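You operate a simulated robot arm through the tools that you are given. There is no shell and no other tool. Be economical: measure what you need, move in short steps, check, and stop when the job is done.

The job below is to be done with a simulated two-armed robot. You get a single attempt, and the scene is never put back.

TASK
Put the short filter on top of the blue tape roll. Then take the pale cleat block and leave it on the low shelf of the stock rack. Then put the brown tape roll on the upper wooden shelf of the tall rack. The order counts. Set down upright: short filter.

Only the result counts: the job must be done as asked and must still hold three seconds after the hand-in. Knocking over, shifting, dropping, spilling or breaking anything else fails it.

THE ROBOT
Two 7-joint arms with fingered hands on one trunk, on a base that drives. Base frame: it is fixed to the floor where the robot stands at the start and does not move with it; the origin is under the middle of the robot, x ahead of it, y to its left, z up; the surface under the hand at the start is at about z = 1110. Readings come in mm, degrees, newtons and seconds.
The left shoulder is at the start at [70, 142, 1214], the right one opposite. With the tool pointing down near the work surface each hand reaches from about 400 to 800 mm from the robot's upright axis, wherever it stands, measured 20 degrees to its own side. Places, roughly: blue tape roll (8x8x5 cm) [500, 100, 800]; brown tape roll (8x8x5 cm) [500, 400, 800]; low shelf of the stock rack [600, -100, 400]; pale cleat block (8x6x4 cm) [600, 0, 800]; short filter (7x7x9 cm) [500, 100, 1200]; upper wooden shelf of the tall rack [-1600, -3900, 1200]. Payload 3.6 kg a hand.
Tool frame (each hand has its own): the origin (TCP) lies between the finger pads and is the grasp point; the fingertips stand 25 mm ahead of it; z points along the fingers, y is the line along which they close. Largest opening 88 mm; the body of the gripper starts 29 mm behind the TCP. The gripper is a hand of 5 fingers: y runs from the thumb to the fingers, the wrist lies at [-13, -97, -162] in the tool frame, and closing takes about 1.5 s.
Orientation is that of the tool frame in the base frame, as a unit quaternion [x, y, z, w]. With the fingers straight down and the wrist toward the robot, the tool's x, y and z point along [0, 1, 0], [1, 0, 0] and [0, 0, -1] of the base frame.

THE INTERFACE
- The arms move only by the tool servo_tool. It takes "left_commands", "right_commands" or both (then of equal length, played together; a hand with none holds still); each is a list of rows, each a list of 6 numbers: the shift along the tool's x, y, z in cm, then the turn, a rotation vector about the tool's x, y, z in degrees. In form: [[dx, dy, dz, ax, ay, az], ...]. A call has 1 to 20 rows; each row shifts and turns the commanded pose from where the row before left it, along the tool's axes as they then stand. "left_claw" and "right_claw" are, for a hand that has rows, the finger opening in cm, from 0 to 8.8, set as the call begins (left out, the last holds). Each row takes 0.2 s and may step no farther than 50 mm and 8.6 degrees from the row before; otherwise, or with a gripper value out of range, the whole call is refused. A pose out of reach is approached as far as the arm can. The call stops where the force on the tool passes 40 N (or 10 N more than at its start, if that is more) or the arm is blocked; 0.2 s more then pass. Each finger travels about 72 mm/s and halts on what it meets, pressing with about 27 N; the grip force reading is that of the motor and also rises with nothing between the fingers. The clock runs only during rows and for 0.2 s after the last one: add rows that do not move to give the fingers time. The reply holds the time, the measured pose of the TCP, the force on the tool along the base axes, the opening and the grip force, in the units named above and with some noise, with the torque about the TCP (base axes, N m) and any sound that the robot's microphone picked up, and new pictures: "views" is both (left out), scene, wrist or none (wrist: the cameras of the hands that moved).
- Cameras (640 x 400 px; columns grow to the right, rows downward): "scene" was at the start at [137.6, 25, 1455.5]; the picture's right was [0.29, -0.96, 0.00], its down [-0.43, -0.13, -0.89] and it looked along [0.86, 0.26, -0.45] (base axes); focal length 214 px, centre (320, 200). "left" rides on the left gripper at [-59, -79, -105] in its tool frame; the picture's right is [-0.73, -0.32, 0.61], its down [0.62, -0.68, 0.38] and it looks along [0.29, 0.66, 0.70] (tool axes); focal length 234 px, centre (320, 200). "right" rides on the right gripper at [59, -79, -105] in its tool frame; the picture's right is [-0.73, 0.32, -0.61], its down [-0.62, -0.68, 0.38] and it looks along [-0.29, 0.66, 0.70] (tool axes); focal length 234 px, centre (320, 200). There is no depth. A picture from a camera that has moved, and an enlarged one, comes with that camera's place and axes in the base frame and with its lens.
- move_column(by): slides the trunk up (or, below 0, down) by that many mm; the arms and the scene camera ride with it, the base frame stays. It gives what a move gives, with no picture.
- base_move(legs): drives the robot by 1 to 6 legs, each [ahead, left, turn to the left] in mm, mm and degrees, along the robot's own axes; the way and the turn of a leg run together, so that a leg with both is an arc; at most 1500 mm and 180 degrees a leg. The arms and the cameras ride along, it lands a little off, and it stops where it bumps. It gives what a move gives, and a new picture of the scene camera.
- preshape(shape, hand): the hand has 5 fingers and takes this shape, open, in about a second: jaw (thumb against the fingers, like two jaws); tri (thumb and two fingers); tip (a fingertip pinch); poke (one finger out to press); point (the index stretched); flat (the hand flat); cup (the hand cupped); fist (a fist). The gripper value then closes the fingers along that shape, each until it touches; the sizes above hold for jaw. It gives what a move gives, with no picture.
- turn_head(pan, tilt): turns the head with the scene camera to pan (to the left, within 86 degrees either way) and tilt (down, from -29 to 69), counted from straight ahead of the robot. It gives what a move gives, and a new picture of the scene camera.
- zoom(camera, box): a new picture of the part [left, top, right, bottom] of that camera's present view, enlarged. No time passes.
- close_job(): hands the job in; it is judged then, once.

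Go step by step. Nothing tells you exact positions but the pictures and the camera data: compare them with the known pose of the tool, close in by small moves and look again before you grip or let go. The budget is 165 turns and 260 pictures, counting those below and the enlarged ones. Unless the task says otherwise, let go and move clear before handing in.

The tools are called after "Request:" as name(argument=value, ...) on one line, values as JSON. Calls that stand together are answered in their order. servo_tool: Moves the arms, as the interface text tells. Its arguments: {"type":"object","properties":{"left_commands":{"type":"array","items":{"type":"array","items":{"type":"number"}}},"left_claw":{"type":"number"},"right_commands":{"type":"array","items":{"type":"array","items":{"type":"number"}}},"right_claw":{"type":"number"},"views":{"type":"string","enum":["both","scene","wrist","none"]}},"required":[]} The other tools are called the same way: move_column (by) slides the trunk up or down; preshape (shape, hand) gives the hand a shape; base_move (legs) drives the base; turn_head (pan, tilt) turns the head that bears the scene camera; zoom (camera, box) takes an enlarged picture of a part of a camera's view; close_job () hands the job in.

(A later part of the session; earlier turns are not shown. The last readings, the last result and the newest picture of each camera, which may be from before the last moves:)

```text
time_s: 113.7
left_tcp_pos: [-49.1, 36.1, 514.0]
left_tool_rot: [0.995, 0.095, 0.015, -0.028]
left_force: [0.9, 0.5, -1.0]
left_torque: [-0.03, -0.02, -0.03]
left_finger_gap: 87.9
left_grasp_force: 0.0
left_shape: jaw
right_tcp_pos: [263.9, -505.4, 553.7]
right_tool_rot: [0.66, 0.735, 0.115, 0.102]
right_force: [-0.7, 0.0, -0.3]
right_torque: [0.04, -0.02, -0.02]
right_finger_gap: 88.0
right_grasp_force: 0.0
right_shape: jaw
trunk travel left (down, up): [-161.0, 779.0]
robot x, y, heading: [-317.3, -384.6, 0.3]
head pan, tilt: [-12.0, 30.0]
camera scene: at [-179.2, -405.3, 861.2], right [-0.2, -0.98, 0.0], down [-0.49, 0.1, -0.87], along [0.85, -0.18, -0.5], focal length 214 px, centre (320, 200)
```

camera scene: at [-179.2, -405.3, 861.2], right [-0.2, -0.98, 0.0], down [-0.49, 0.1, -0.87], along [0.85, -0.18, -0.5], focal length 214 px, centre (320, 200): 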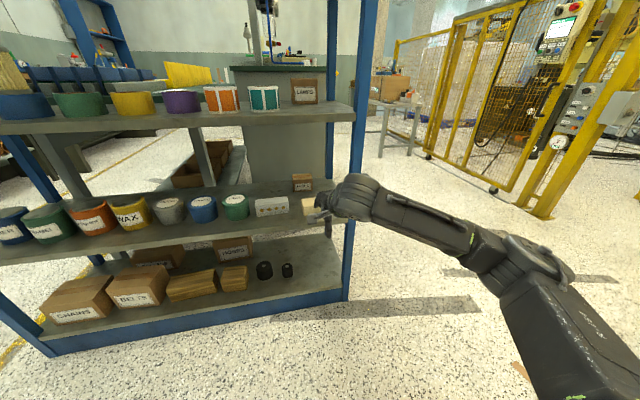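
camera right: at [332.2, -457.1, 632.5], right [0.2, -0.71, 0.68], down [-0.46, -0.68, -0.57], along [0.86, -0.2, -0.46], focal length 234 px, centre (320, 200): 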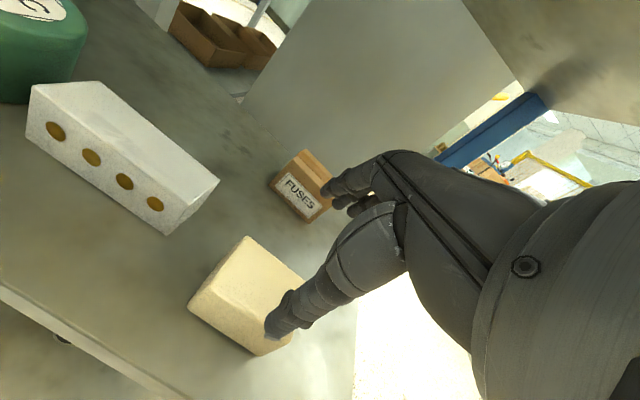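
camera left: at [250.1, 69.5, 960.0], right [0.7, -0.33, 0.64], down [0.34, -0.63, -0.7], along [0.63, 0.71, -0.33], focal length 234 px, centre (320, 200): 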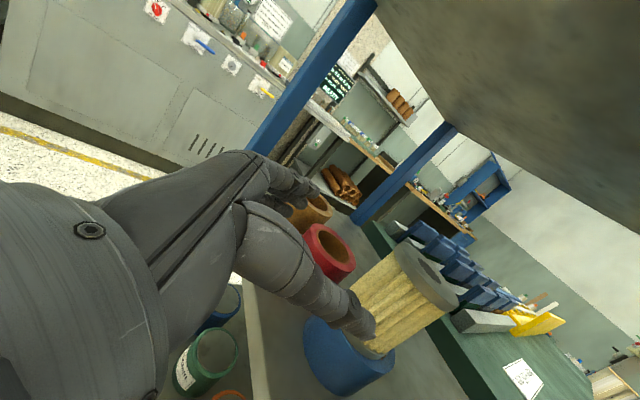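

Step two is done. Before driving back to the brown roll, I look left/behind for obstacles.

Request:
move_column(by=365)

Request:
turn_head(pan=86, tilt=35)

Request:
turn_head(pan=-86, tilt=15)

```text
time_s: 117.3
left_tcp_pos: [-49.5, 35.8, 878.7]
left_tool_rot: [0.995, 0.096, 0.015, -0.028]
left_force: [0.6, 0.3, -0.6]
left_torque: [0.01, -0.01, -0.01]
left_finger_gap: 88.0
left_grasp_force: 0.1
left_shape: jaw
right_tcp_pos: [264.1, -504.2, 918.8]
right_tool_rot: [0.66, 0.735, 0.115, 0.103]
right_force: [-0.6, -0.3, 0.4]
right_torque: [-0.01, -0.06, 0.03]
right_finger_gap: 87.8
right_grasp_force: 0.0
right_shape: jaw
trunk travel left (down, up): [-526.0, 414.0]
robot x, y, heading: [-316.1, -386.3, 0.3]
head pan, tilt: [-12.0, 30.0]
```

```text
time_s: 119.0
left_tcp_pos: [-49.6, 35.7, 878.0]
left_tool_rot: [0.995, 0.095, 0.014, -0.028]
left_force: [-0.1, -1.0, 0.3]
left_torque: [0.03, 0.01, -0.02]
left_finger_gap: 87.9
left_grasp_force: 0.1
left_shape: jaw
right_tcp_pos: [265.0, -505.2, 920.2]
right_tool_rot: [0.66, 0.735, 0.116, 0.103]
right_force: [-0.3, 0.2, 0.4]
right_torque: [0.01, 0.0, -0.02]
right_finger_gap: 87.5
right_grasp_force: 0.0
right_shape: jaw
trunk travel left (down, up): [-526.0, 414.0]
robot x, y, heading: [-316.0, -382.9, 0.1]
head pan, tilt: [85.9, 35.0]
camera scene: at [-261.7, -299.0, 1218.4], right [1.0, -0.07, 0.0], down [-0.04, -0.57, -0.82], along [0.05, 0.82, -0.57], focal length 214 px, centre (320, 200)
```

scene: 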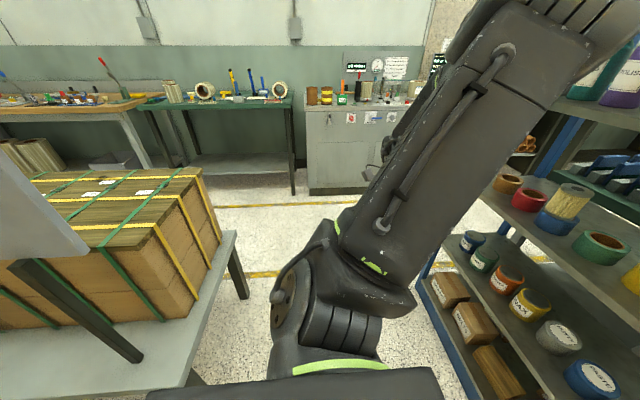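

```text
time_s: 121.6
left_tcp_pos: [-48.3, 35.8, 878.5]
left_tool_rot: [0.995, 0.096, 0.015, -0.028]
left_force: [0.3, -0.3, 0.7]
left_torque: [-0.03, 0.05, 0.0]
left_finger_gap: 87.9
left_grasp_force: 0.0
left_shape: jaw
right_tcp_pos: [264.8, -505.5, 919.7]
right_tool_rot: [0.66, 0.735, 0.116, 0.103]
right_force: [-0.5, 1.0, 0.0]
right_torque: [0.0, 0.0, 0.03]
right_finger_gap: 87.8
right_grasp_force: 0.1
right_shape: jaw
trunk travel left (down, up): [-526.0, 414.0]
robot x, y, heading: [-319.0, -386.7, 0.1]
head pan, tilt: [-85.9, 15.0]
camera scene: at [-260.5, -480.0, 1250.4], right [-1.0, -0.08, 0.0], down [-0.02, 0.26, -0.97], along [0.07, -0.96, -0.26], focal length 214 px, centre (320, 200)
```

scene: 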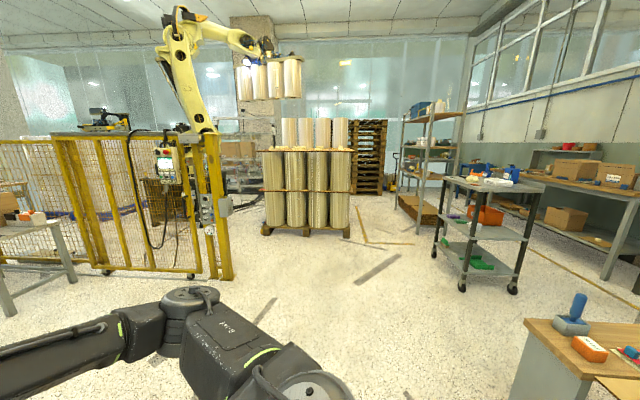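

The tall rack with wooden shelves stands far to the right, as told. Now I drive left to the brown roll, 883 mm, keeping clear of the bench behind.

Request:
base_move(legs=[[25, 0, 0], [0, 883, 0]])

Request:
turn_head(pan=-5, tilt=35)

```text
time_s: 126.7
left_tcp_pos: [-22.0, 927.2, 877.5]
left_tool_rot: [0.995, 0.092, 0.014, -0.028]
left_force: [0.2, 1.2, -0.3]
left_torque: [0.0, 0.0, 0.0]
left_finger_gap: 88.1
left_grasp_force: 0.1
left_shape: jaw
right_tcp_pos: [288.5, 384.7, 919.3]
right_tool_rot: [0.663, 0.733, 0.116, 0.103]
right_force: [-0.3, 0.3, 0.5]
right_torque: [0.0, -0.03, -0.01]
right_finger_gap: 87.9
right_grasp_force: 0.0
right_shape: jaw
trunk travel left (down, up): [-526.0, 414.0]
robot x, y, heading: [-295.7, 506.7, -0.3]
head pan, tilt: [-85.9, 15.0]
camera scene: at [-236.8, 412.7, 1250.4], right [-1.0, -0.07, 0.0], down [-0.02, 0.26, -0.97], along [0.07, -0.96, -0.26], focal length 214 px, centre (320, 200)
```

scene: 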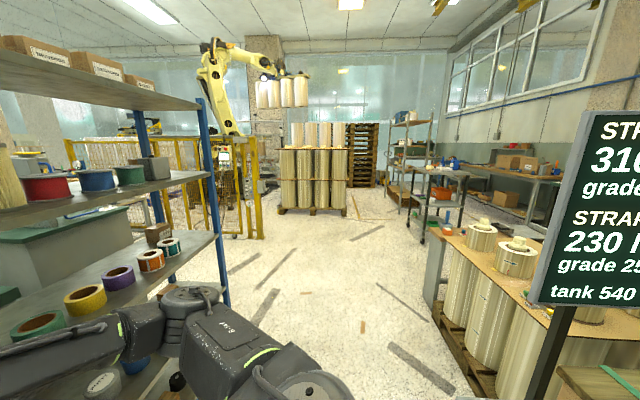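

```text
time_s: 128.3
left_tcp_pos: [-21.2, 927.7, 879.0]
left_tool_rot: [0.995, 0.092, 0.015, -0.028]
left_force: [-0.3, -0.9, 1.0]
left_torque: [0.02, 0.02, 0.03]
left_finger_gap: 88.2
left_grasp_force: 0.1
left_shape: jaw
right_tcp_pos: [287.6, 382.9, 918.4]
right_tool_rot: [0.662, 0.733, 0.116, 0.103]
right_force: [-0.7, 0.2, 0.1]
right_torque: [0.03, 0.0, 0.03]
right_finger_gap: 87.9
right_grasp_force: 0.0
right_shape: jaw
trunk travel left (down, up): [-526.0, 414.0]
robot x, y, heading: [-291.1, 509.5, 0.1]
head pan, tilt: [-5.0, 35.0]
camera scene: at [-155.5, 497.6, 1218.4], right [-0.09, -1.0, 0.0], down [-0.57, 0.05, -0.82], along [0.82, -0.07, -0.57], focal length 214 px, centre (320, 200)
```

scene: 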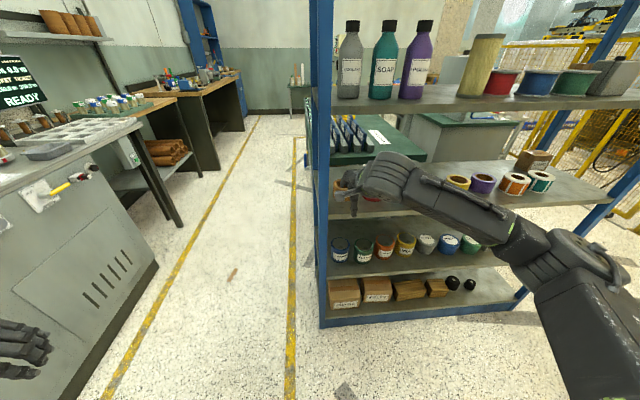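

Request:
zoom(camera="right", box=[0, 0, 640, 400])

Request:
zoom(camera="scene", box=[290, 120, 490, 245])

```text
1.00 times, centred on (320, 200) of right (not enlarged: the box is as wide or as high as the picture)
camera zoom: at [175.5, 430.9, 994.0], right [0.19, -0.71, 0.68], down [-0.47, -0.67, -0.57], along [0.86, -0.2, -0.46], focal length 234 px, centre (320, 200)
```

zoom: 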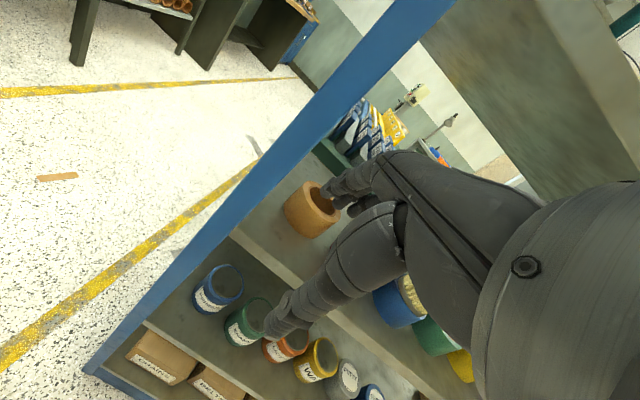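

```text
3.20 times, centred on (390, 182) of scene
camera zoom: at [-155.5, 497.6, 1218.4], right [-0.09, -1.0, 0.0], down [-0.57, 0.05, -0.82], along [0.82, -0.07, -0.57], focal length 686 px, centre (96, 256)
```

zoom: 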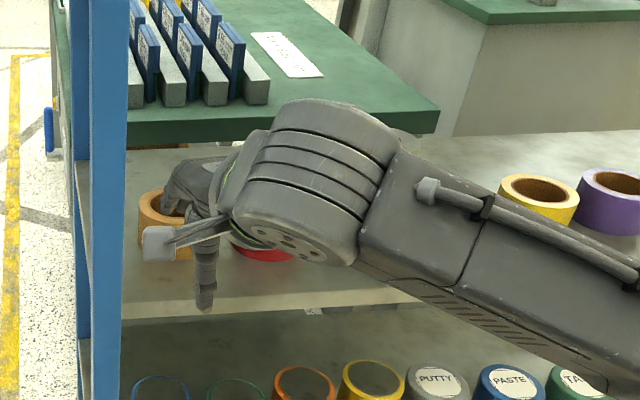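

The hand's camera arm could foul the left post, so I yaw the hand about 16° more (ccw), move to y≈350 and lower to z≈888, still in front of the shelf.

Request:
servo_tool(right_commands=[[-3.3, -0.9, 2.9, 0, 0, 0], [0, 0, 0, 0, 2.3, -7.65], [0, 0, 0, 0, 2.3, -7.65], [0, 0, 0, 0, 0, 0]])

```text
time_s: 129.3
left_tcp_pos: [-21.7, 927.3, 879.1]
left_tool_rot: [0.995, 0.092, 0.015, -0.027]
left_force: [0.6, 0.2, -0.7]
left_torque: [-0.01, -0.01, 0.03]
left_finger_gap: 87.9
left_grasp_force: 0.1
left_shape: jaw
right_tcp_pos: [290.2, 351.3, 888.9]
right_tool_rot: [0.554, 0.818, 0.127, 0.088]
right_force: [-0.1, -0.4, 0.7]
right_torque: [0.01, -0.02, -0.01]
right_finger_gap: 87.6
right_grasp_force: 0.1
right_shape: jaw
trunk travel left (down, up): [-526.0, 414.0]
robot x, y, heading: [-291.0, 507.1, -0.0]
head pan, tilt: [-5.0, 35.0]
camera scene: at [-155.5, 498.0, 1218.4], right [-0.09, -1.0, 0.0], down [-0.57, 0.05, -0.82], along [0.82, -0.07, -0.57], focal length 214 px, centre (320, 200)
camera right: at [170.5, 365.8, 963.5], right [0.38, -0.63, 0.68], down [-0.26, -0.78, -0.57], along [0.89, 0.04, -0.46], focal length 234 px, centre (320, 200)
```

scene: 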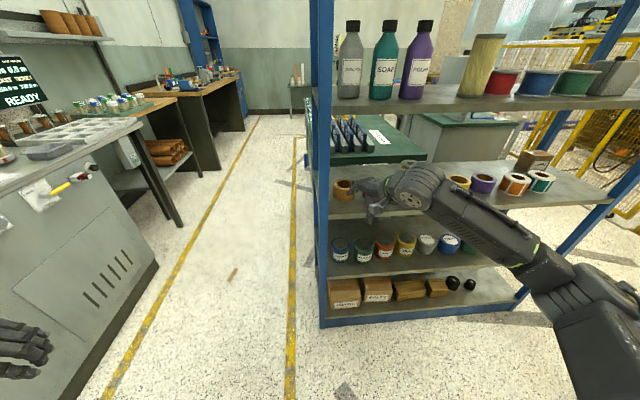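
right: 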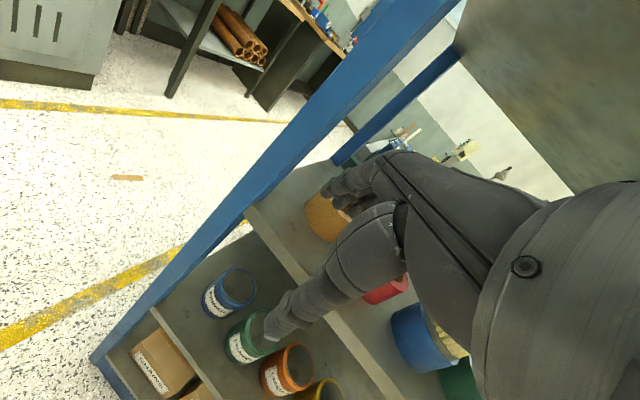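

Request:
zoom(camera="scene", box=[300, 160, 420, 240])

```text
5.00 times, centred on (360, 200) of scene
camera zoom: at [-155.5, 498.0, 1218.4], right [-0.09, -1.0, 0.0], down [-0.57, 0.05, -0.82], along [0.82, -0.07, -0.57], focal length 1072 px, centre (120, 200)
```

zoom: 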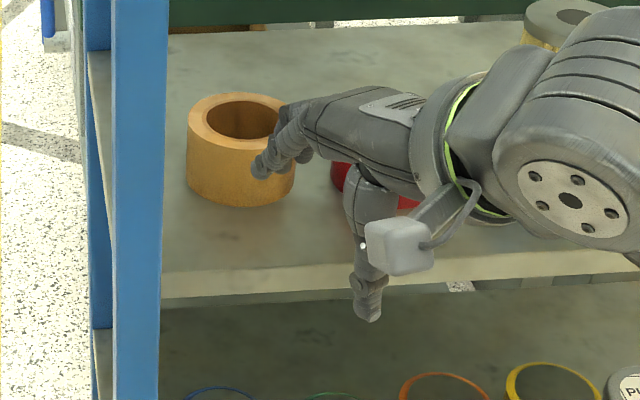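

Brown roll centre is about [494, 354]. I move the hand in over it (staying above).

Request:
servo_tool(right_commands=[[-1.44, 3.55, 1.08, 0, 0, 0], [-1.44, 3.55, 1.08, 0, 0, 0], [-1.44, 3.55, 1.08, 0, 0, 0], [-1.44, 3.55, 1.08, 0, 0, 0], [0, 0, 0, 0, 0, 0]])

Request:
zoom(camera="scene", box=[300, 150, 420, 225])

```text
time_s: 130.5
left_tcp_pos: [-21.9, 927.3, 879.0]
left_tool_rot: [0.995, 0.092, 0.015, -0.029]
left_force: [-0.9, 0.5, 0.4]
left_torque: [0.01, 0.01, 0.01]
left_finger_gap: 88.1
left_grasp_force: 0.0
left_shape: jaw
right_tcp_pos: [451.2, 352.0, 891.2]
right_tool_rot: [0.554, 0.818, 0.129, 0.088]
right_force: [-0.5, 0.2, -0.7]
right_torque: [0.04, -0.02, -0.02]
right_finger_gap: 87.9
right_grasp_force: 0.0
right_shape: jaw
trunk travel left (down, up): [-526.0, 414.0]
robot x, y, heading: [-293.4, 507.6, -0.2]
head pan, tilt: [-5.0, 35.0]
camera scene: at [-156.0, 497.0, 1218.5], right [-0.09, -1.0, 0.0], down [-0.57, 0.05, -0.82], along [0.82, -0.07, -0.57], focal length 214 px, centre (320, 200)
camera right: at [329.6, 367.4, 965.9], right [0.38, -0.63, 0.68], down [-0.26, -0.78, -0.57], along [0.89, 0.04, -0.46], focal length 234 px, centre (320, 200)
```

scene: 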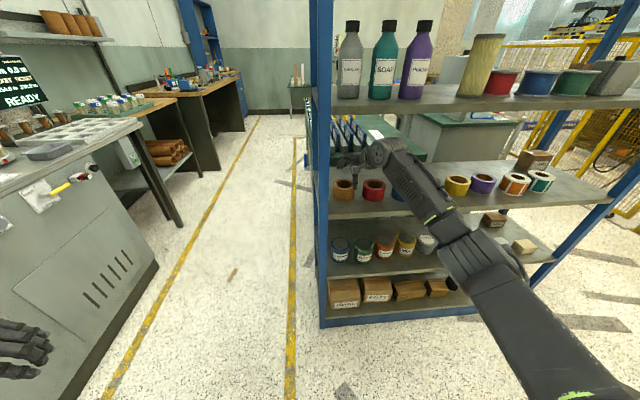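
right: 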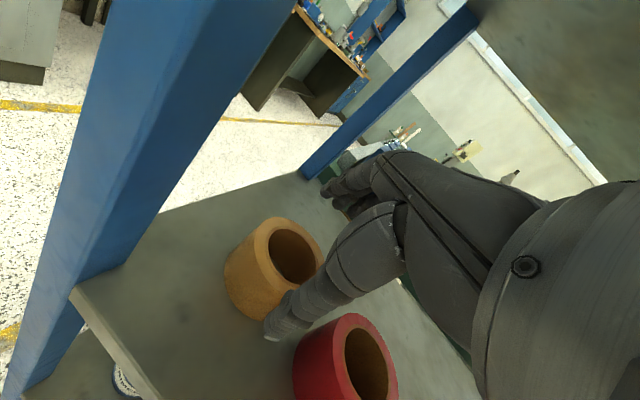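

```text
5.33 times, centred on (360, 188) of scene
camera zoom: at [-156.0, 497.0, 1218.5], right [-0.09, -1.0, 0.0], down [-0.57, 0.05, -0.82], along [0.82, -0.07, -0.57], focal length 1144 px, centre (107, 267)
```

zoom: 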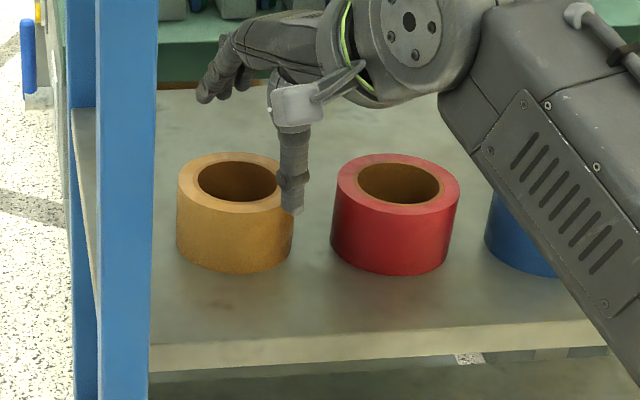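

Request:
servo_tool(right_commands=[[-1.36, 3.6, 1.1, 0, 0, 0], [0, -0.6, 2.1, 8.5, 0, 0], [0, -0.1, 0.8, 8.2, 0, 0], [0, 0, 0, 0, 0, 0]])

Request:
zoom(camera="scene", box=[300, 150, 420, 225])

Request:
zoom(camera="right", box=[220, 150, 420, 350])

```text
time_s: 131.5
left_tcp_pos: [-22.6, 927.8, 878.9]
left_tool_rot: [0.995, 0.091, 0.015, -0.027]
left_force: [-0.7, -0.3, 0.2]
left_torque: [0.0, -0.02, 0.0]
left_finger_gap: 87.7
left_grasp_force: 0.1
left_shape: jaw
right_tcp_pos: [460.8, 357.9, 852.0]
right_tool_rot: [0.56, 0.828, 0.007, 0.008]
right_force: [-0.1, -0.9, 4.1]
right_torque: [0.02, -0.25, -0.01]
right_finger_gap: 87.6
right_grasp_force: 0.0
right_shape: jaw
right hand out of reach, approached as far as the arm can: row 2, 3
trunk travel left (down, up): [-526.0, 414.0]
robot x, y, heading: [-293.4, 509.6, -0.2]
head pan, tilt: [-5.0, 35.0]
camera scene: at [-156.2, 498.0, 1218.6], right [-0.09, -1.0, 0.0], down [-0.57, 0.05, -0.82], along [0.82, -0.07, -0.57], focal length 214 px, centre (320, 200)
camera right: at [365.4, 382.7, 953.7], right [0.56, -0.56, 0.62], down [-0.39, -0.83, -0.39], along [0.73, -0.02, -0.68], focal length 234 px, centre (320, 200)
```

scene: 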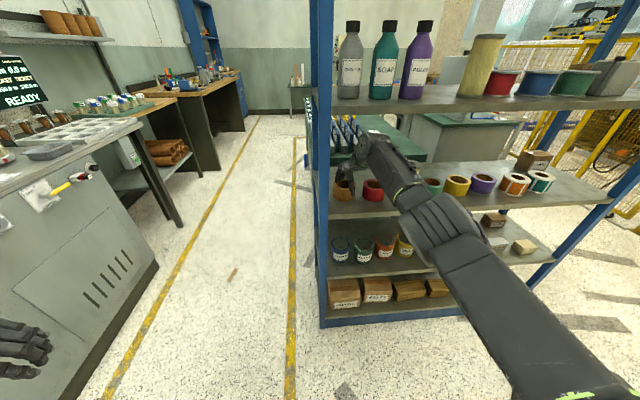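
right: 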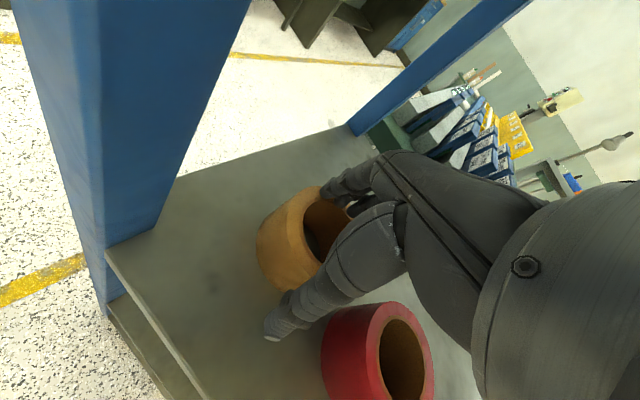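

```text
5.33 times, centred on (360, 188) of scene
camera zoom: at [-156.2, 498.0, 1218.6], right [-0.09, -1.0, 0.0], down [-0.57, 0.05, -0.82], along [0.82, -0.07, -0.57], focal length 1144 px, centre (107, 267)
```

zoom: 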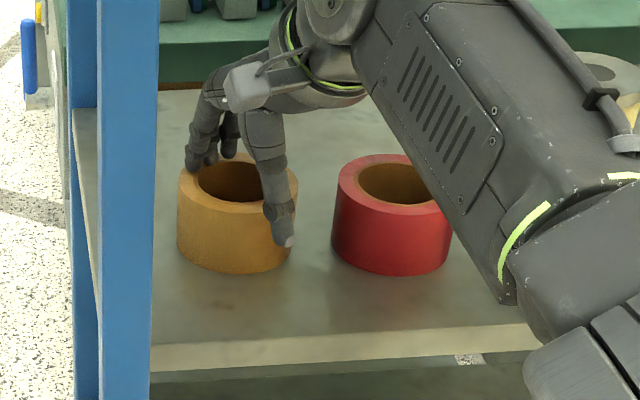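

```text
2.00 times, centred on (320, 250) of right
camera zoom: at [365.4, 382.7, 953.7], right [0.56, -0.56, 0.62], down [-0.39, -0.83, -0.39], along [0.73, -0.02, -0.68], focal length 468 px, centre (320, 100)
```

zoom: 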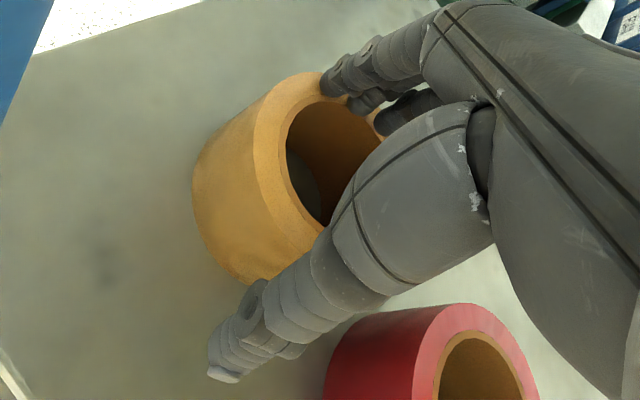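

The vertical pose is out of reach from here. I lift off and tilt again, then drive closer by 100 mm while drawing the hand back.

Request:
servo_tool(right_commands=[[0, 0, -1.2, -4, 0, 0], [0, 0, -1.5, -7, 0, 0], [0, 0, -1.5, -7, 0, 0], [0.8, -3.5, -1.1, 0, 0, 0], [0.8, -3.5, -1.1, 0, 0, 0], [0.8, -3.5, -1.1, 0, 0, 0], [0, 0, 0, 0, 0, 0]], views="wrist")

Request:
zoom(camera="scene", box=[300, 150, 420, 225])

```text
time_s: 133.1
left_tcp_pos: [-20.7, 929.0, 877.5]
left_tool_rot: [0.995, 0.092, 0.015, -0.027]
left_force: [0.3, -0.2, -0.4]
left_torque: [0.01, -0.02, -0.01]
left_finger_gap: 88.2
left_grasp_force: 0.1
left_shape: jaw
right_tcp_pos: [346.8, 338.2, 889.1]
right_tool_rot: [0.554, 0.816, 0.135, 0.094]
right_force: [0.0, 0.3, 0.1]
right_torque: [0.02, 0.02, -0.04]
right_finger_gap: 88.2
right_grasp_force: 0.1
right_shape: jaw
trunk travel left (down, up): [-526.0, 414.0]
robot x, y, heading: [-296.8, 508.4, -0.5]
head pan, tilt: [-5.0, 35.0]
camera right: at [224.3, 352.7, 961.0], right [0.37, -0.63, 0.68], down [-0.25, -0.77, -0.58], along [0.9, 0.04, -0.44], focal length 234 px, centre (320, 200)
```

right: 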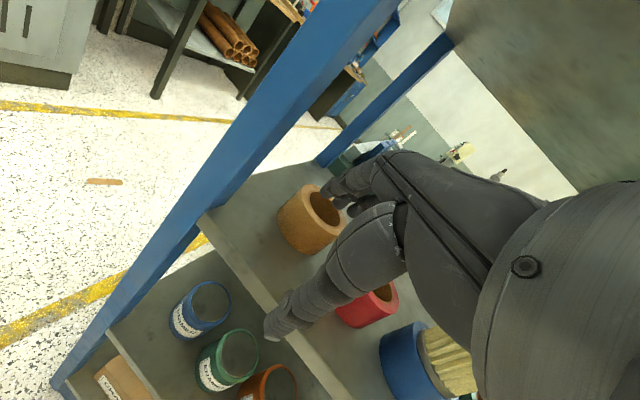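

```text
5.33 times, centred on (360, 188) of scene
camera zoom: at [-155.0, 498.1, 1218.3], right [-0.09, -1.0, 0.0], down [-0.57, 0.05, -0.82], along [0.82, -0.07, -0.57], focal length 1144 px, centre (107, 267)
```

zoom: 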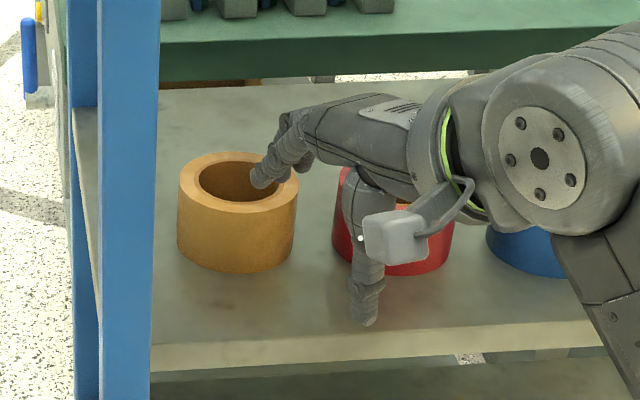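

Roll untouched. I drive ahead 105 mm (hand stays above the rolls).

Request:
base_move(legs=[[0, 14, 0], [105, 0, 0]])

Request:
zoom(camera="scene", box=[300, 140, 460, 260])

Request:
zoom(camera="right", box=[160, 150, 420, 390])

```text
time_s: 134.6
left_tcp_pos: [84.9, 940.6, 879.1]
left_tool_rot: [0.995, 0.092, 0.014, -0.029]
left_force: [0.1, -0.3, 0.9]
left_torque: [-0.03, 0.02, -0.01]
left_finger_gap: 88.0
left_grasp_force: 0.0
left_shape: jaw
right_tcp_pos: [453.2, 352.6, 890.1]
right_tool_rot: [0.553, 0.816, 0.137, 0.094]
right_force: [0.4, 0.4, 0.7]
right_torque: [0.01, 0.02, 0.03]
right_finger_gap: 87.8
right_grasp_force: 0.1
right_shape: jaw
trunk travel left (down, up): [-526.0, 414.0]
robot x, y, heading: [-191.0, 520.5, -0.1]
head pan, tilt: [-5.0, 35.0]
camera scene: at [-49.9, 511.5, 1218.3], right [-0.09, -1.0, 0.0], down [-0.57, 0.05, -0.82], along [0.82, -0.07, -0.57], focal length 214 px, centre (320, 200)
```

scene: 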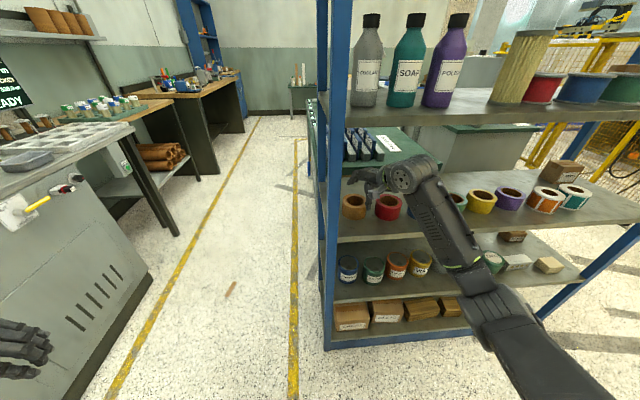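

```text
3.33 times, centred on (380, 200) of scene
camera zoom: at [-49.9, 511.5, 1218.3], right [-0.09, -1.0, 0.0], down [-0.57, 0.05, -0.82], along [0.82, -0.07, -0.57], focal length 715 px, centre (120, 200)
```

zoom: 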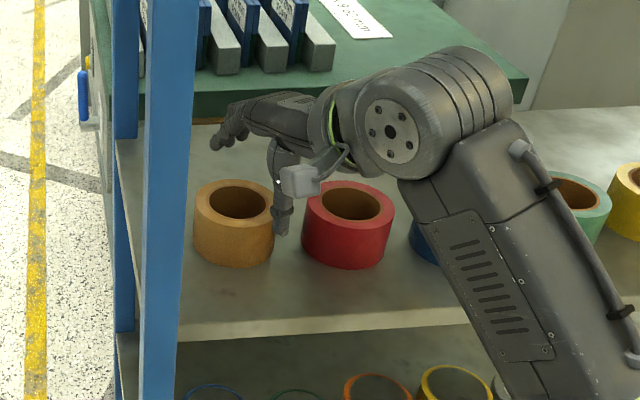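

```text
1.67 times, centred on (290, 270) of right
camera zoom: at [329.7, 366.4, 960.9], right [0.37, -0.63, 0.68], down [-0.25, -0.77, -0.58], along [0.9, 0.04, -0.44], focal length 390 px, centre (370, 83)
```

zoom: 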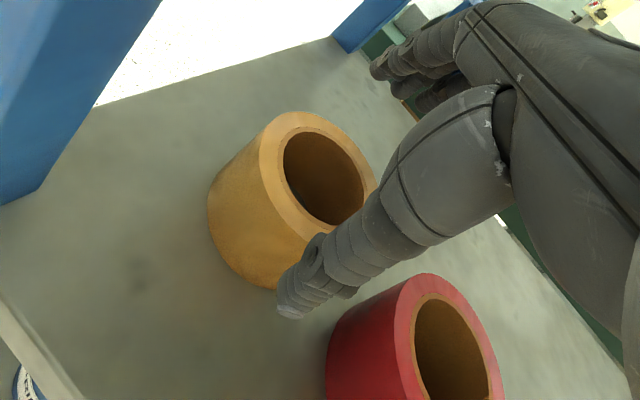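

Request:
servo_tool(right_commands=[[-1.33, 3.4, 1.1, 0, 0, 0], [0, -0.6, 2.1, 8.5, 0, 0], [0, -0.1, 0.8, 8.5, 0, 0], [0, 0, 0, 0, 0, 0]], views="wrist")

Request:
zoom(camera="scene", box=[300, 140, 460, 260])

Request:
zoom(camera="right", box=[220, 150, 420, 350])

```text
time_s: 135.6
left_tcp_pos: [82.9, 941.3, 878.1]
left_tool_rot: [0.995, 0.093, 0.015, -0.028]
left_force: [0.1, 0.9, 0.2]
left_torque: [-0.01, 0.0, -0.01]
left_finger_gap: 87.9
left_grasp_force: 0.1
left_shape: jaw
right_tcp_pos: [492.3, 354.6, 860.9]
right_tool_rot: [0.561, 0.828, 0.014, 0.012]
right_force: [-0.5, -0.1, -0.3]
right_torque: [-0.04, 0.01, 0.0]
right_finger_gap: 88.0
right_grasp_force: 0.0
right_shape: jaw
trunk travel left (down, up): [-526.0, 414.0]
robot x, y, heading: [-191.1, 518.9, -0.0]
head pan, tilt: [-5.0, 35.0]
camera right: at [393.4, 378.1, 960.9], right [0.55, -0.56, 0.62], down [-0.39, -0.83, -0.41], along [0.74, -0.02, -0.67], focal length 234 px, centre (320, 200)
```

right: 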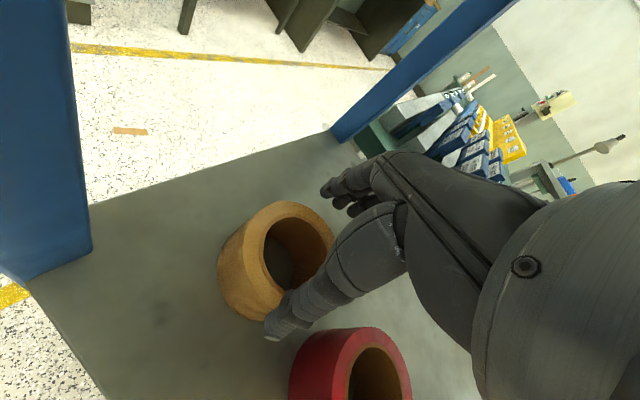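

```text
3.33 times, centred on (380, 200) of scene
camera zoom: at [-50.7, 511.4, 1218.4], right [-0.09, -1.0, 0.0], down [-0.57, 0.05, -0.82], along [0.82, -0.07, -0.57], focal length 715 px, centre (120, 200)
```

zoom: 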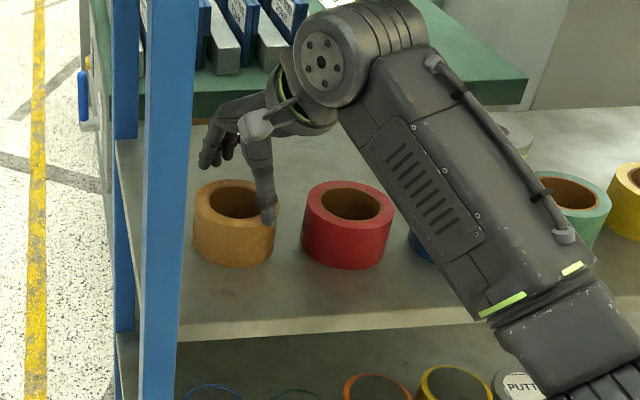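

```text
2.00 times, centred on (320, 250) of right
camera zoom: at [393.4, 378.1, 960.9], right [0.55, -0.56, 0.62], down [-0.39, -0.83, -0.41], along [0.74, -0.02, -0.67], focal length 468 px, centre (320, 100)
```

zoom: 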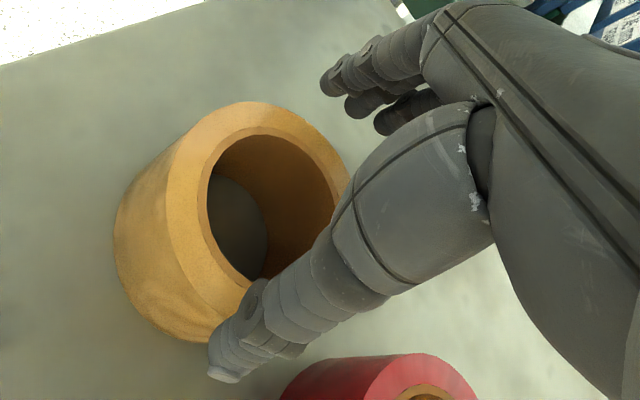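

Projection shows the roll centred under the hand within about 2 mm. I straighten the last 2° and descend carefully.

Request:
servo_tool(right_commands=[[0, -0.12, 0, 2.1, 0, 0], [0, 0, 1.0, 0, 0, 0], [0, 0, 0.8, 0, 0, 0], [0, 0, 0.7, 0, 0, 0], [0, 0, 0, 0, 0, 0]], views="none")

Request:
zoom(camera="right", box=[220, 150, 420, 350])

Request:
zoom(camera="scene", box=[320, 160, 420, 235])

```text
time_s: 136.8
left_tcp_pos: [81.9, 940.5, 878.8]
left_tool_rot: [0.995, 0.092, 0.015, -0.027]
left_force: [-0.1, 0.2, 0.8]
left_torque: [0.01, 0.0, 0.03]
left_finger_gap: 87.8
left_grasp_force: 0.1
left_shape: jaw
right_tcp_pos: [492.0, 353.5, 833.8]
right_tool_rot: [0.561, 0.828, -0.001, 0.001]
right_force: [0.4, 0.1, 1.1]
right_torque: [0.05, -0.03, 0.0]
right_finger_gap: 88.1
right_grasp_force: 0.1
right_shape: jaw
trunk travel left (down, up): [-526.0, 414.0]
robot x, y, heading: [-191.0, 523.9, -0.0]
head pan, tilt: [-5.0, 35.0]
```

```text
2.00 times, centred on (320, 250) of right
camera zoom: at [396.0, 379.0, 938.6], right [0.57, -0.55, 0.61], down [-0.4, -0.83, -0.38], along [0.72, -0.03, -0.69], focal length 468 px, centre (320, 100)
```

zoom: 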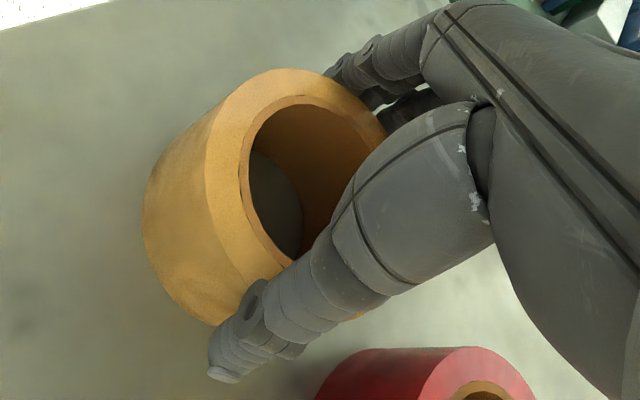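

```text
5.33 times, centred on (370, 198) of scene
camera zoom: at [-50.8, 511.7, 1218.4], right [-0.09, -1.0, 0.0], down [-0.57, 0.05, -0.82], along [0.82, -0.07, -0.57], focal length 1144 px, centre (53, 213)
```

zoom: 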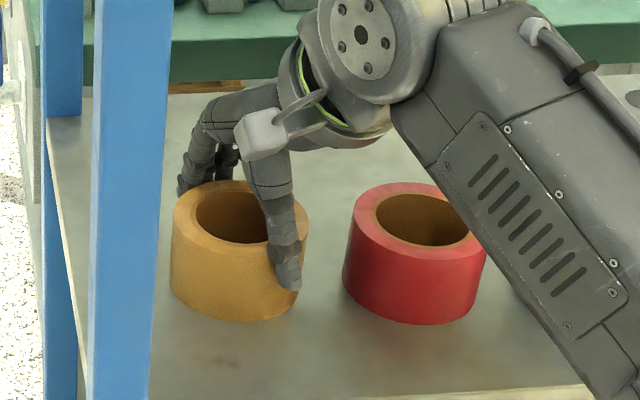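

The fingers straddle the roll without contact; I go down 23 mm more.

Request:
servo_tool(right_commands=[[0, 0, 0.8, 0, 0, 0], [0, 0, 0.8, 0, 0, 0], [0, 0, 0.7, 0, 0, 0], [0, 0, 0, 0, 0, 0]], views="none")

Request:
zoom(camera="right", box=[220, 150, 420, 350])

```text
time_s: 137.8
left_tcp_pos: [79.9, 941.8, 879.8]
left_tool_rot: [0.995, 0.092, 0.016, -0.027]
left_force: [0.2, 0.4, -0.1]
left_torque: [-0.01, 0.02, 0.0]
left_finger_gap: 88.3
left_grasp_force: 0.1
left_shape: jaw
right_tcp_pos: [488.1, 354.7, 816.6]
right_tool_rot: [0.561, 0.828, 0.002, 0.004]
right_force: [3.1, 1.1, 25.8]
right_torque: [0.27, -0.29, -0.01]
right_finger_gap: 87.9
right_grasp_force: 0.0
right_shape: jaw
trunk travel left (down, up): [-526.0, 414.0]
robot x, y, heading: [-185.7, 522.3, 0.0]
head pan, tilt: [-5.0, 35.0]
```

```text
2.00 times, centred on (320, 250) of right
camera zoom: at [392.5, 379.8, 919.1], right [0.56, -0.55, 0.61], down [-0.4, -0.83, -0.38], along [0.72, -0.03, -0.69], focal length 468 px, centre (320, 100)
```

zoom: 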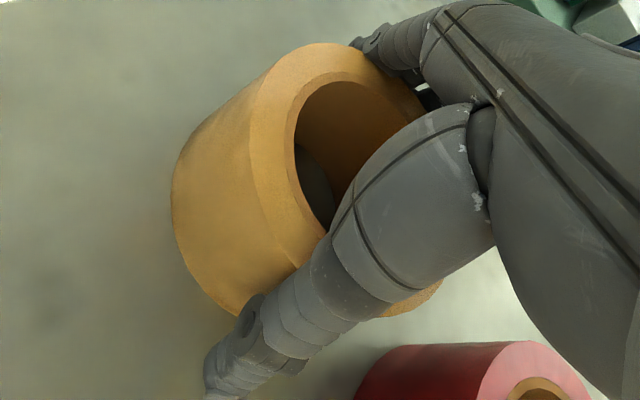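

Contact from below (palm on the rim); I back up 4 mm and close.

Request:
servo_tool(right_commands=[[0, 0.2, -0.7, 0, 0, 0], [0, 0, 0, 0, 0, 0]], views="none")

Request:
servo_tool(right_commands=[[0, 0, 0, 0, 0, 0], [0, 0, 0, 0, 0, 0], [0, 0, 0, 0, 0, 0], [0, 0, 0, 0, 0, 0], [0, 0, 0, 0, 0, 0]], right_claw=5.5, views="none")

Request:
zoom(camera="right", box=[220, 150, 420, 350])

Request:
zoom(camera="scene", box=[320, 160, 420, 235])

```text
time_s: 138.4
left_tcp_pos: [83.0, 941.1, 878.1]
left_tool_rot: [0.995, 0.092, 0.015, -0.027]
left_force: [0.6, -0.3, -0.7]
left_torque: [0.01, -0.01, 0.0]
left_finger_gap: 87.7
left_grasp_force: 0.1
left_shape: jaw
right_tcp_pos: [490.9, 354.0, 819.5]
right_tool_rot: [0.562, 0.827, -0.002, 0.001]
right_force: [-1.2, 1.2, 5.5]
right_torque: [0.1, -0.23, 0.03]
right_finger_gap: 88.0
right_grasp_force: 0.0
right_shape: jaw
trunk travel left (down, up): [-526.0, 414.0]
robot x, y, heading: [-190.5, 524.8, -0.3]
head pan, tilt: [-5.0, 35.0]
```

```text
time_s: 139.6
left_tcp_pos: [81.9, 941.0, 878.5]
left_tool_rot: [0.995, 0.092, 0.016, -0.028]
left_force: [0.6, -0.5, 0.0]
left_torque: [0.01, -0.01, 0.0]
left_finger_gap: 87.8
left_grasp_force: 0.0
left_shape: jaw
right_tcp_pos: [491.6, 353.1, 817.9]
right_tool_rot: [0.561, 0.828, -0.002, 0.001]
right_force: [-1.3, -0.3, 1.4]
right_torque: [-0.02, -0.07, -0.04]
right_finger_gap: 67.5
right_grasp_force: 27.2
right_shape: jaw
trunk travel left (down, up): [-526.0, 414.0]
robot x, y, heading: [-190.7, 520.4, -0.1]
head pan, tilt: [-5.0, 35.0]
```

```text
2.00 times, centred on (320, 250) of right
camera zoom: at [396.6, 379.4, 922.9], right [0.57, -0.55, 0.61], down [-0.4, -0.83, -0.38], along [0.72, -0.03, -0.69], focal length 468 px, centre (320, 100)
```

zoom: 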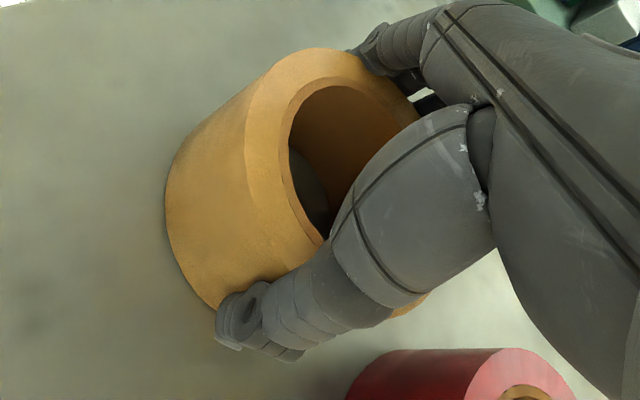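

```text
5.33 times, centred on (370, 198) of scene
camera zoom: at [-51.2, 511.6, 1218.4], right [-0.09, -1.0, 0.0], down [-0.57, 0.05, -0.82], along [0.82, -0.07, -0.57], focal length 1144 px, centre (53, 213)
```

zoom: 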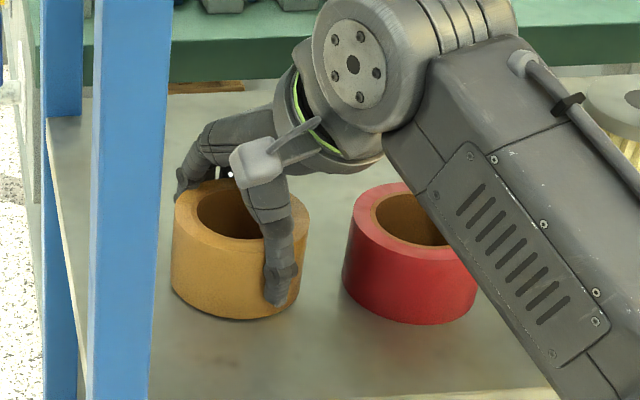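

Gripped. I lift, tilt slightly and look.

Request:
servo_tool(right_commands=[[0, 0, -1.5, 0, 0, 0], [0, 0, -1.5, 0, 0, 0], [0, 0, -1.5, -6, 0, 0], [0, 0.3, -1.5, -6, 0, 0], [0, 0, 0, 0, 0, 0]])

```text
time_s: 140.8
left_tcp_pos: [84.1, 941.5, 878.9]
left_tool_rot: [0.995, 0.092, 0.015, -0.027]
left_force: [-0.3, 0.3, -0.1]
left_torque: [-0.01, -0.02, 0.05]
left_finger_gap: 87.9
left_grasp_force: 0.0
left_shape: jaw
right_tcp_pos: [493.4, 352.6, 879.3]
right_tool_rot: [0.558, 0.823, 0.085, 0.06]
right_force: [-1.1, 0.1, -1.2]
right_torque: [0.02, 0.04, 0.0]
right_finger_gap: 67.6
right_grasp_force: 27.3
right_shape: jaw
trunk travel left (down, up): [-526.0, 414.0]
robot x, y, heading: [-190.9, 520.2, -0.0]
head pan, tilt: [-5.0, 35.0]
camera scene: at [-50.3, 511.5, 1218.3], right [-0.09, -1.0, 0.0], down [-0.57, 0.05, -0.82], along [0.82, -0.07, -0.57], focal length 214 px, centre (320, 200)
camera right: at [379.7, 371.9, 964.2], right [0.44, -0.6, 0.66], down [-0.31, -0.8, -0.51], along [0.84, 0.02, -0.54], focal length 234 px, centre (320, 200)
```

scene: 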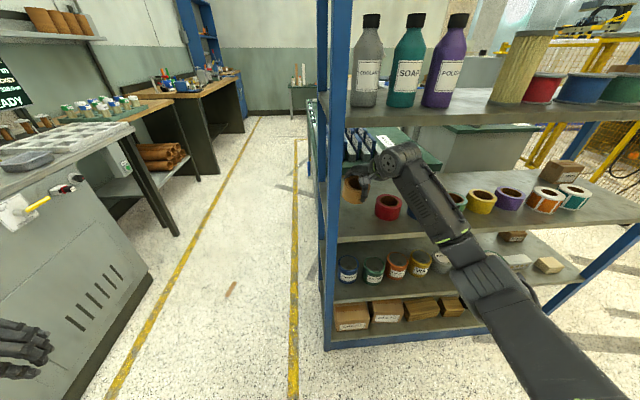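
right: 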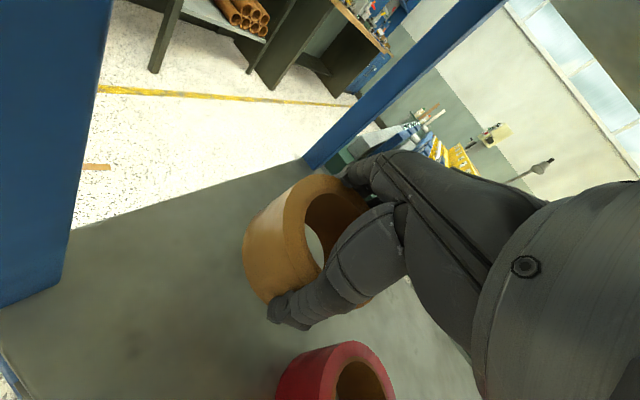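

Roll is held. I draw it out with the arm, then back the base off.

Request:
servo_tool(right_commands=[[1.37, -3.33, -0.7, 0, 0, 0], [1.37, -3.33, -0.7, 0, 0, 0], [1.37, -3.33, -0.7, 0, 0, 0], [0, 0, 0, 0, 0, 0]], views="none")

Request:
base_move(legs=[[-120, 0, 0]])

```text
time_s: 141.8
left_tcp_pos: [81.8, 941.1, 878.7]
left_tool_rot: [0.995, 0.092, 0.014, -0.027]
left_force: [-0.5, -1.0, -0.6]
left_torque: [0.03, 0.0, 0.01]
left_finger_gap: 88.0
left_grasp_force: 0.1
left_shape: jaw
right_tcp_pos: [384.3, 355.3, 877.6]
right_tool_rot: [0.558, 0.824, 0.084, 0.06]
right_force: [-0.3, 0.0, -1.8]
right_torque: [-0.02, 0.01, -0.03]
right_finger_gap: 67.5
right_grasp_force: 27.0
right_shape: jaw
trunk travel left (down, up): [-526.0, 414.0]
robot x, y, heading: [-189.8, 520.2, 0.1]
head pan, tilt: [-5.0, 35.0]
```

```text
time_s: 143.0
left_tcp_pos: [-37.0, 941.3, 878.2]
left_tool_rot: [0.995, 0.092, 0.014, -0.027]
left_force: [-0.7, -0.6, 0.1]
left_torque: [0.01, -0.03, 0.0]
left_finger_gap: 87.9
left_grasp_force: 0.1
left_shape: jaw
right_tcp_pos: [263.2, 354.9, 879.0]
right_tool_rot: [0.558, 0.823, 0.086, 0.06]
right_force: [-0.4, 0.2, -0.5]
right_torque: [0.0, 0.01, 0.02]
right_finger_gap: 67.5
right_grasp_force: 27.1
right_shape: jaw
trunk travel left (down, up): [-526.0, 414.0]
robot x, y, heading: [-308.7, 522.3, -0.3]
head pan, tilt: [-5.0, 35.0]
camera scene: at [-171.2, 511.6, 1218.5], right [-0.09, -1.0, 0.0], down [-0.57, 0.05, -0.82], along [0.82, -0.07, -0.57], focal length 214 px, centre (320, 200)
```

scene: 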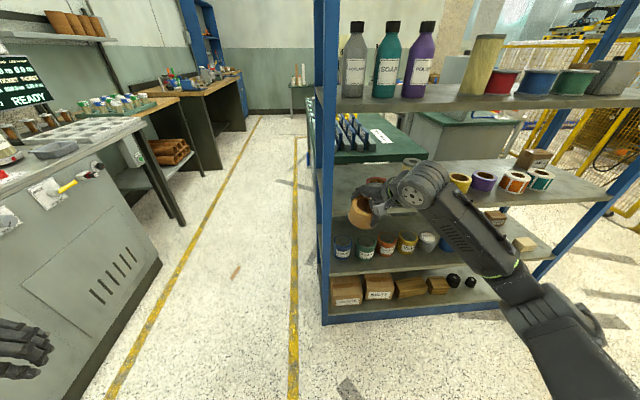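

The roll is out. I drive right along the aisle, past the rack, then look toward the tall rack.

Request:
base_move(legs=[[0, -1000, 0], [0, -1000, 0]])

Request:
turn_head(pan=-86, tilt=15)

```text
time_s: 153.0
left_tcp_pos: [-42.1, -1055.9, 877.7]
left_tool_rot: [0.996, 0.087, 0.015, -0.029]
left_force: [0.6, -0.2, 0.2]
left_torque: [0.0, 0.01, 0.01]
left_finger_gap: 88.1
left_grasp_force: 0.1
left_shape: jaw
right_tcp_pos: [253.1, -1644.3, 878.9]
right_tool_rot: [0.561, 0.821, 0.086, 0.06]
right_force: [0.1, -0.5, -1.2]
right_torque: [0.04, -0.03, -0.01]
right_finger_gap: 67.3
right_grasp_force: 27.2
right_shape: jaw
trunk travel left (down, up): [-526.0, 414.0]
robot x, y, heading: [-317.5, -1474.7, -0.3]
head pan, tilt: [-5.0, 35.0]
camera scene: at [-179.9, -1484.4, 1218.4], right [-0.1, -1.0, 0.0], down [-0.57, 0.06, -0.82], along [0.81, -0.08, -0.57], focal length 214 px, centre (320, 200)
```

scene: 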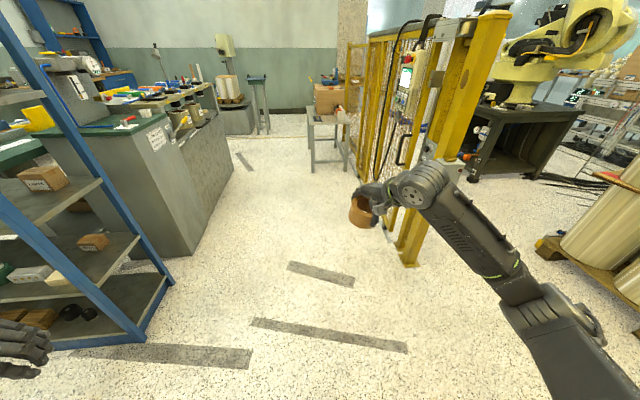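

```text
time_s: 154.5
left_tcp_pos: [-42.9, -1054.8, 878.5]
left_tool_rot: [0.996, 0.087, 0.016, -0.028]
left_force: [-0.3, -1.0, -0.4]
left_torque: [-0.01, 0.01, 0.02]
left_finger_gap: 87.8
left_grasp_force: 0.1
left_shape: jaw
right_tcp_pos: [252.0, -1645.9, 878.8]
right_tool_rot: [0.562, 0.821, 0.085, 0.061]
right_force: [0.2, -0.4, -1.1]
right_torque: [0.03, 0.01, 0.05]
right_finger_gap: 67.2
right_grasp_force: 26.9
right_shape: jaw
trunk travel left (down, up): [-526.0, 414.0]
robot x, y, heading: [-316.3, -1470.6, -0.9]
head pan, tilt: [-85.9, 15.0]
camera scene: at [-261.9, -1568.8, 1250.4], right [-1.0, -0.06, 0.0], down [-0.02, 0.26, -0.97], along [0.06, -0.96, -0.26], focal length 214 px, centre (320, 200)
```

scene: 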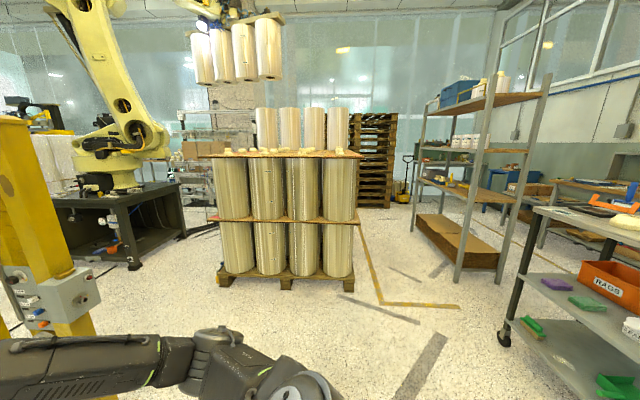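

Request:
zoom(camera="scene", box=[390, 50, 590, 290])

```text
1.67 times, centred on (490, 170) of scene
camera zoom: at [-261.9, -1568.8, 1250.4], right [-1.0, -0.06, 0.0], down [-0.02, 0.26, -0.97], along [0.06, -0.96, -0.26], focal length 358 px, centre (37, 250)
```

zoom: 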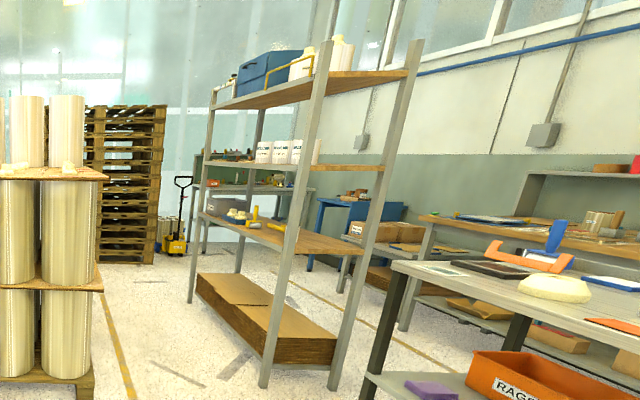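

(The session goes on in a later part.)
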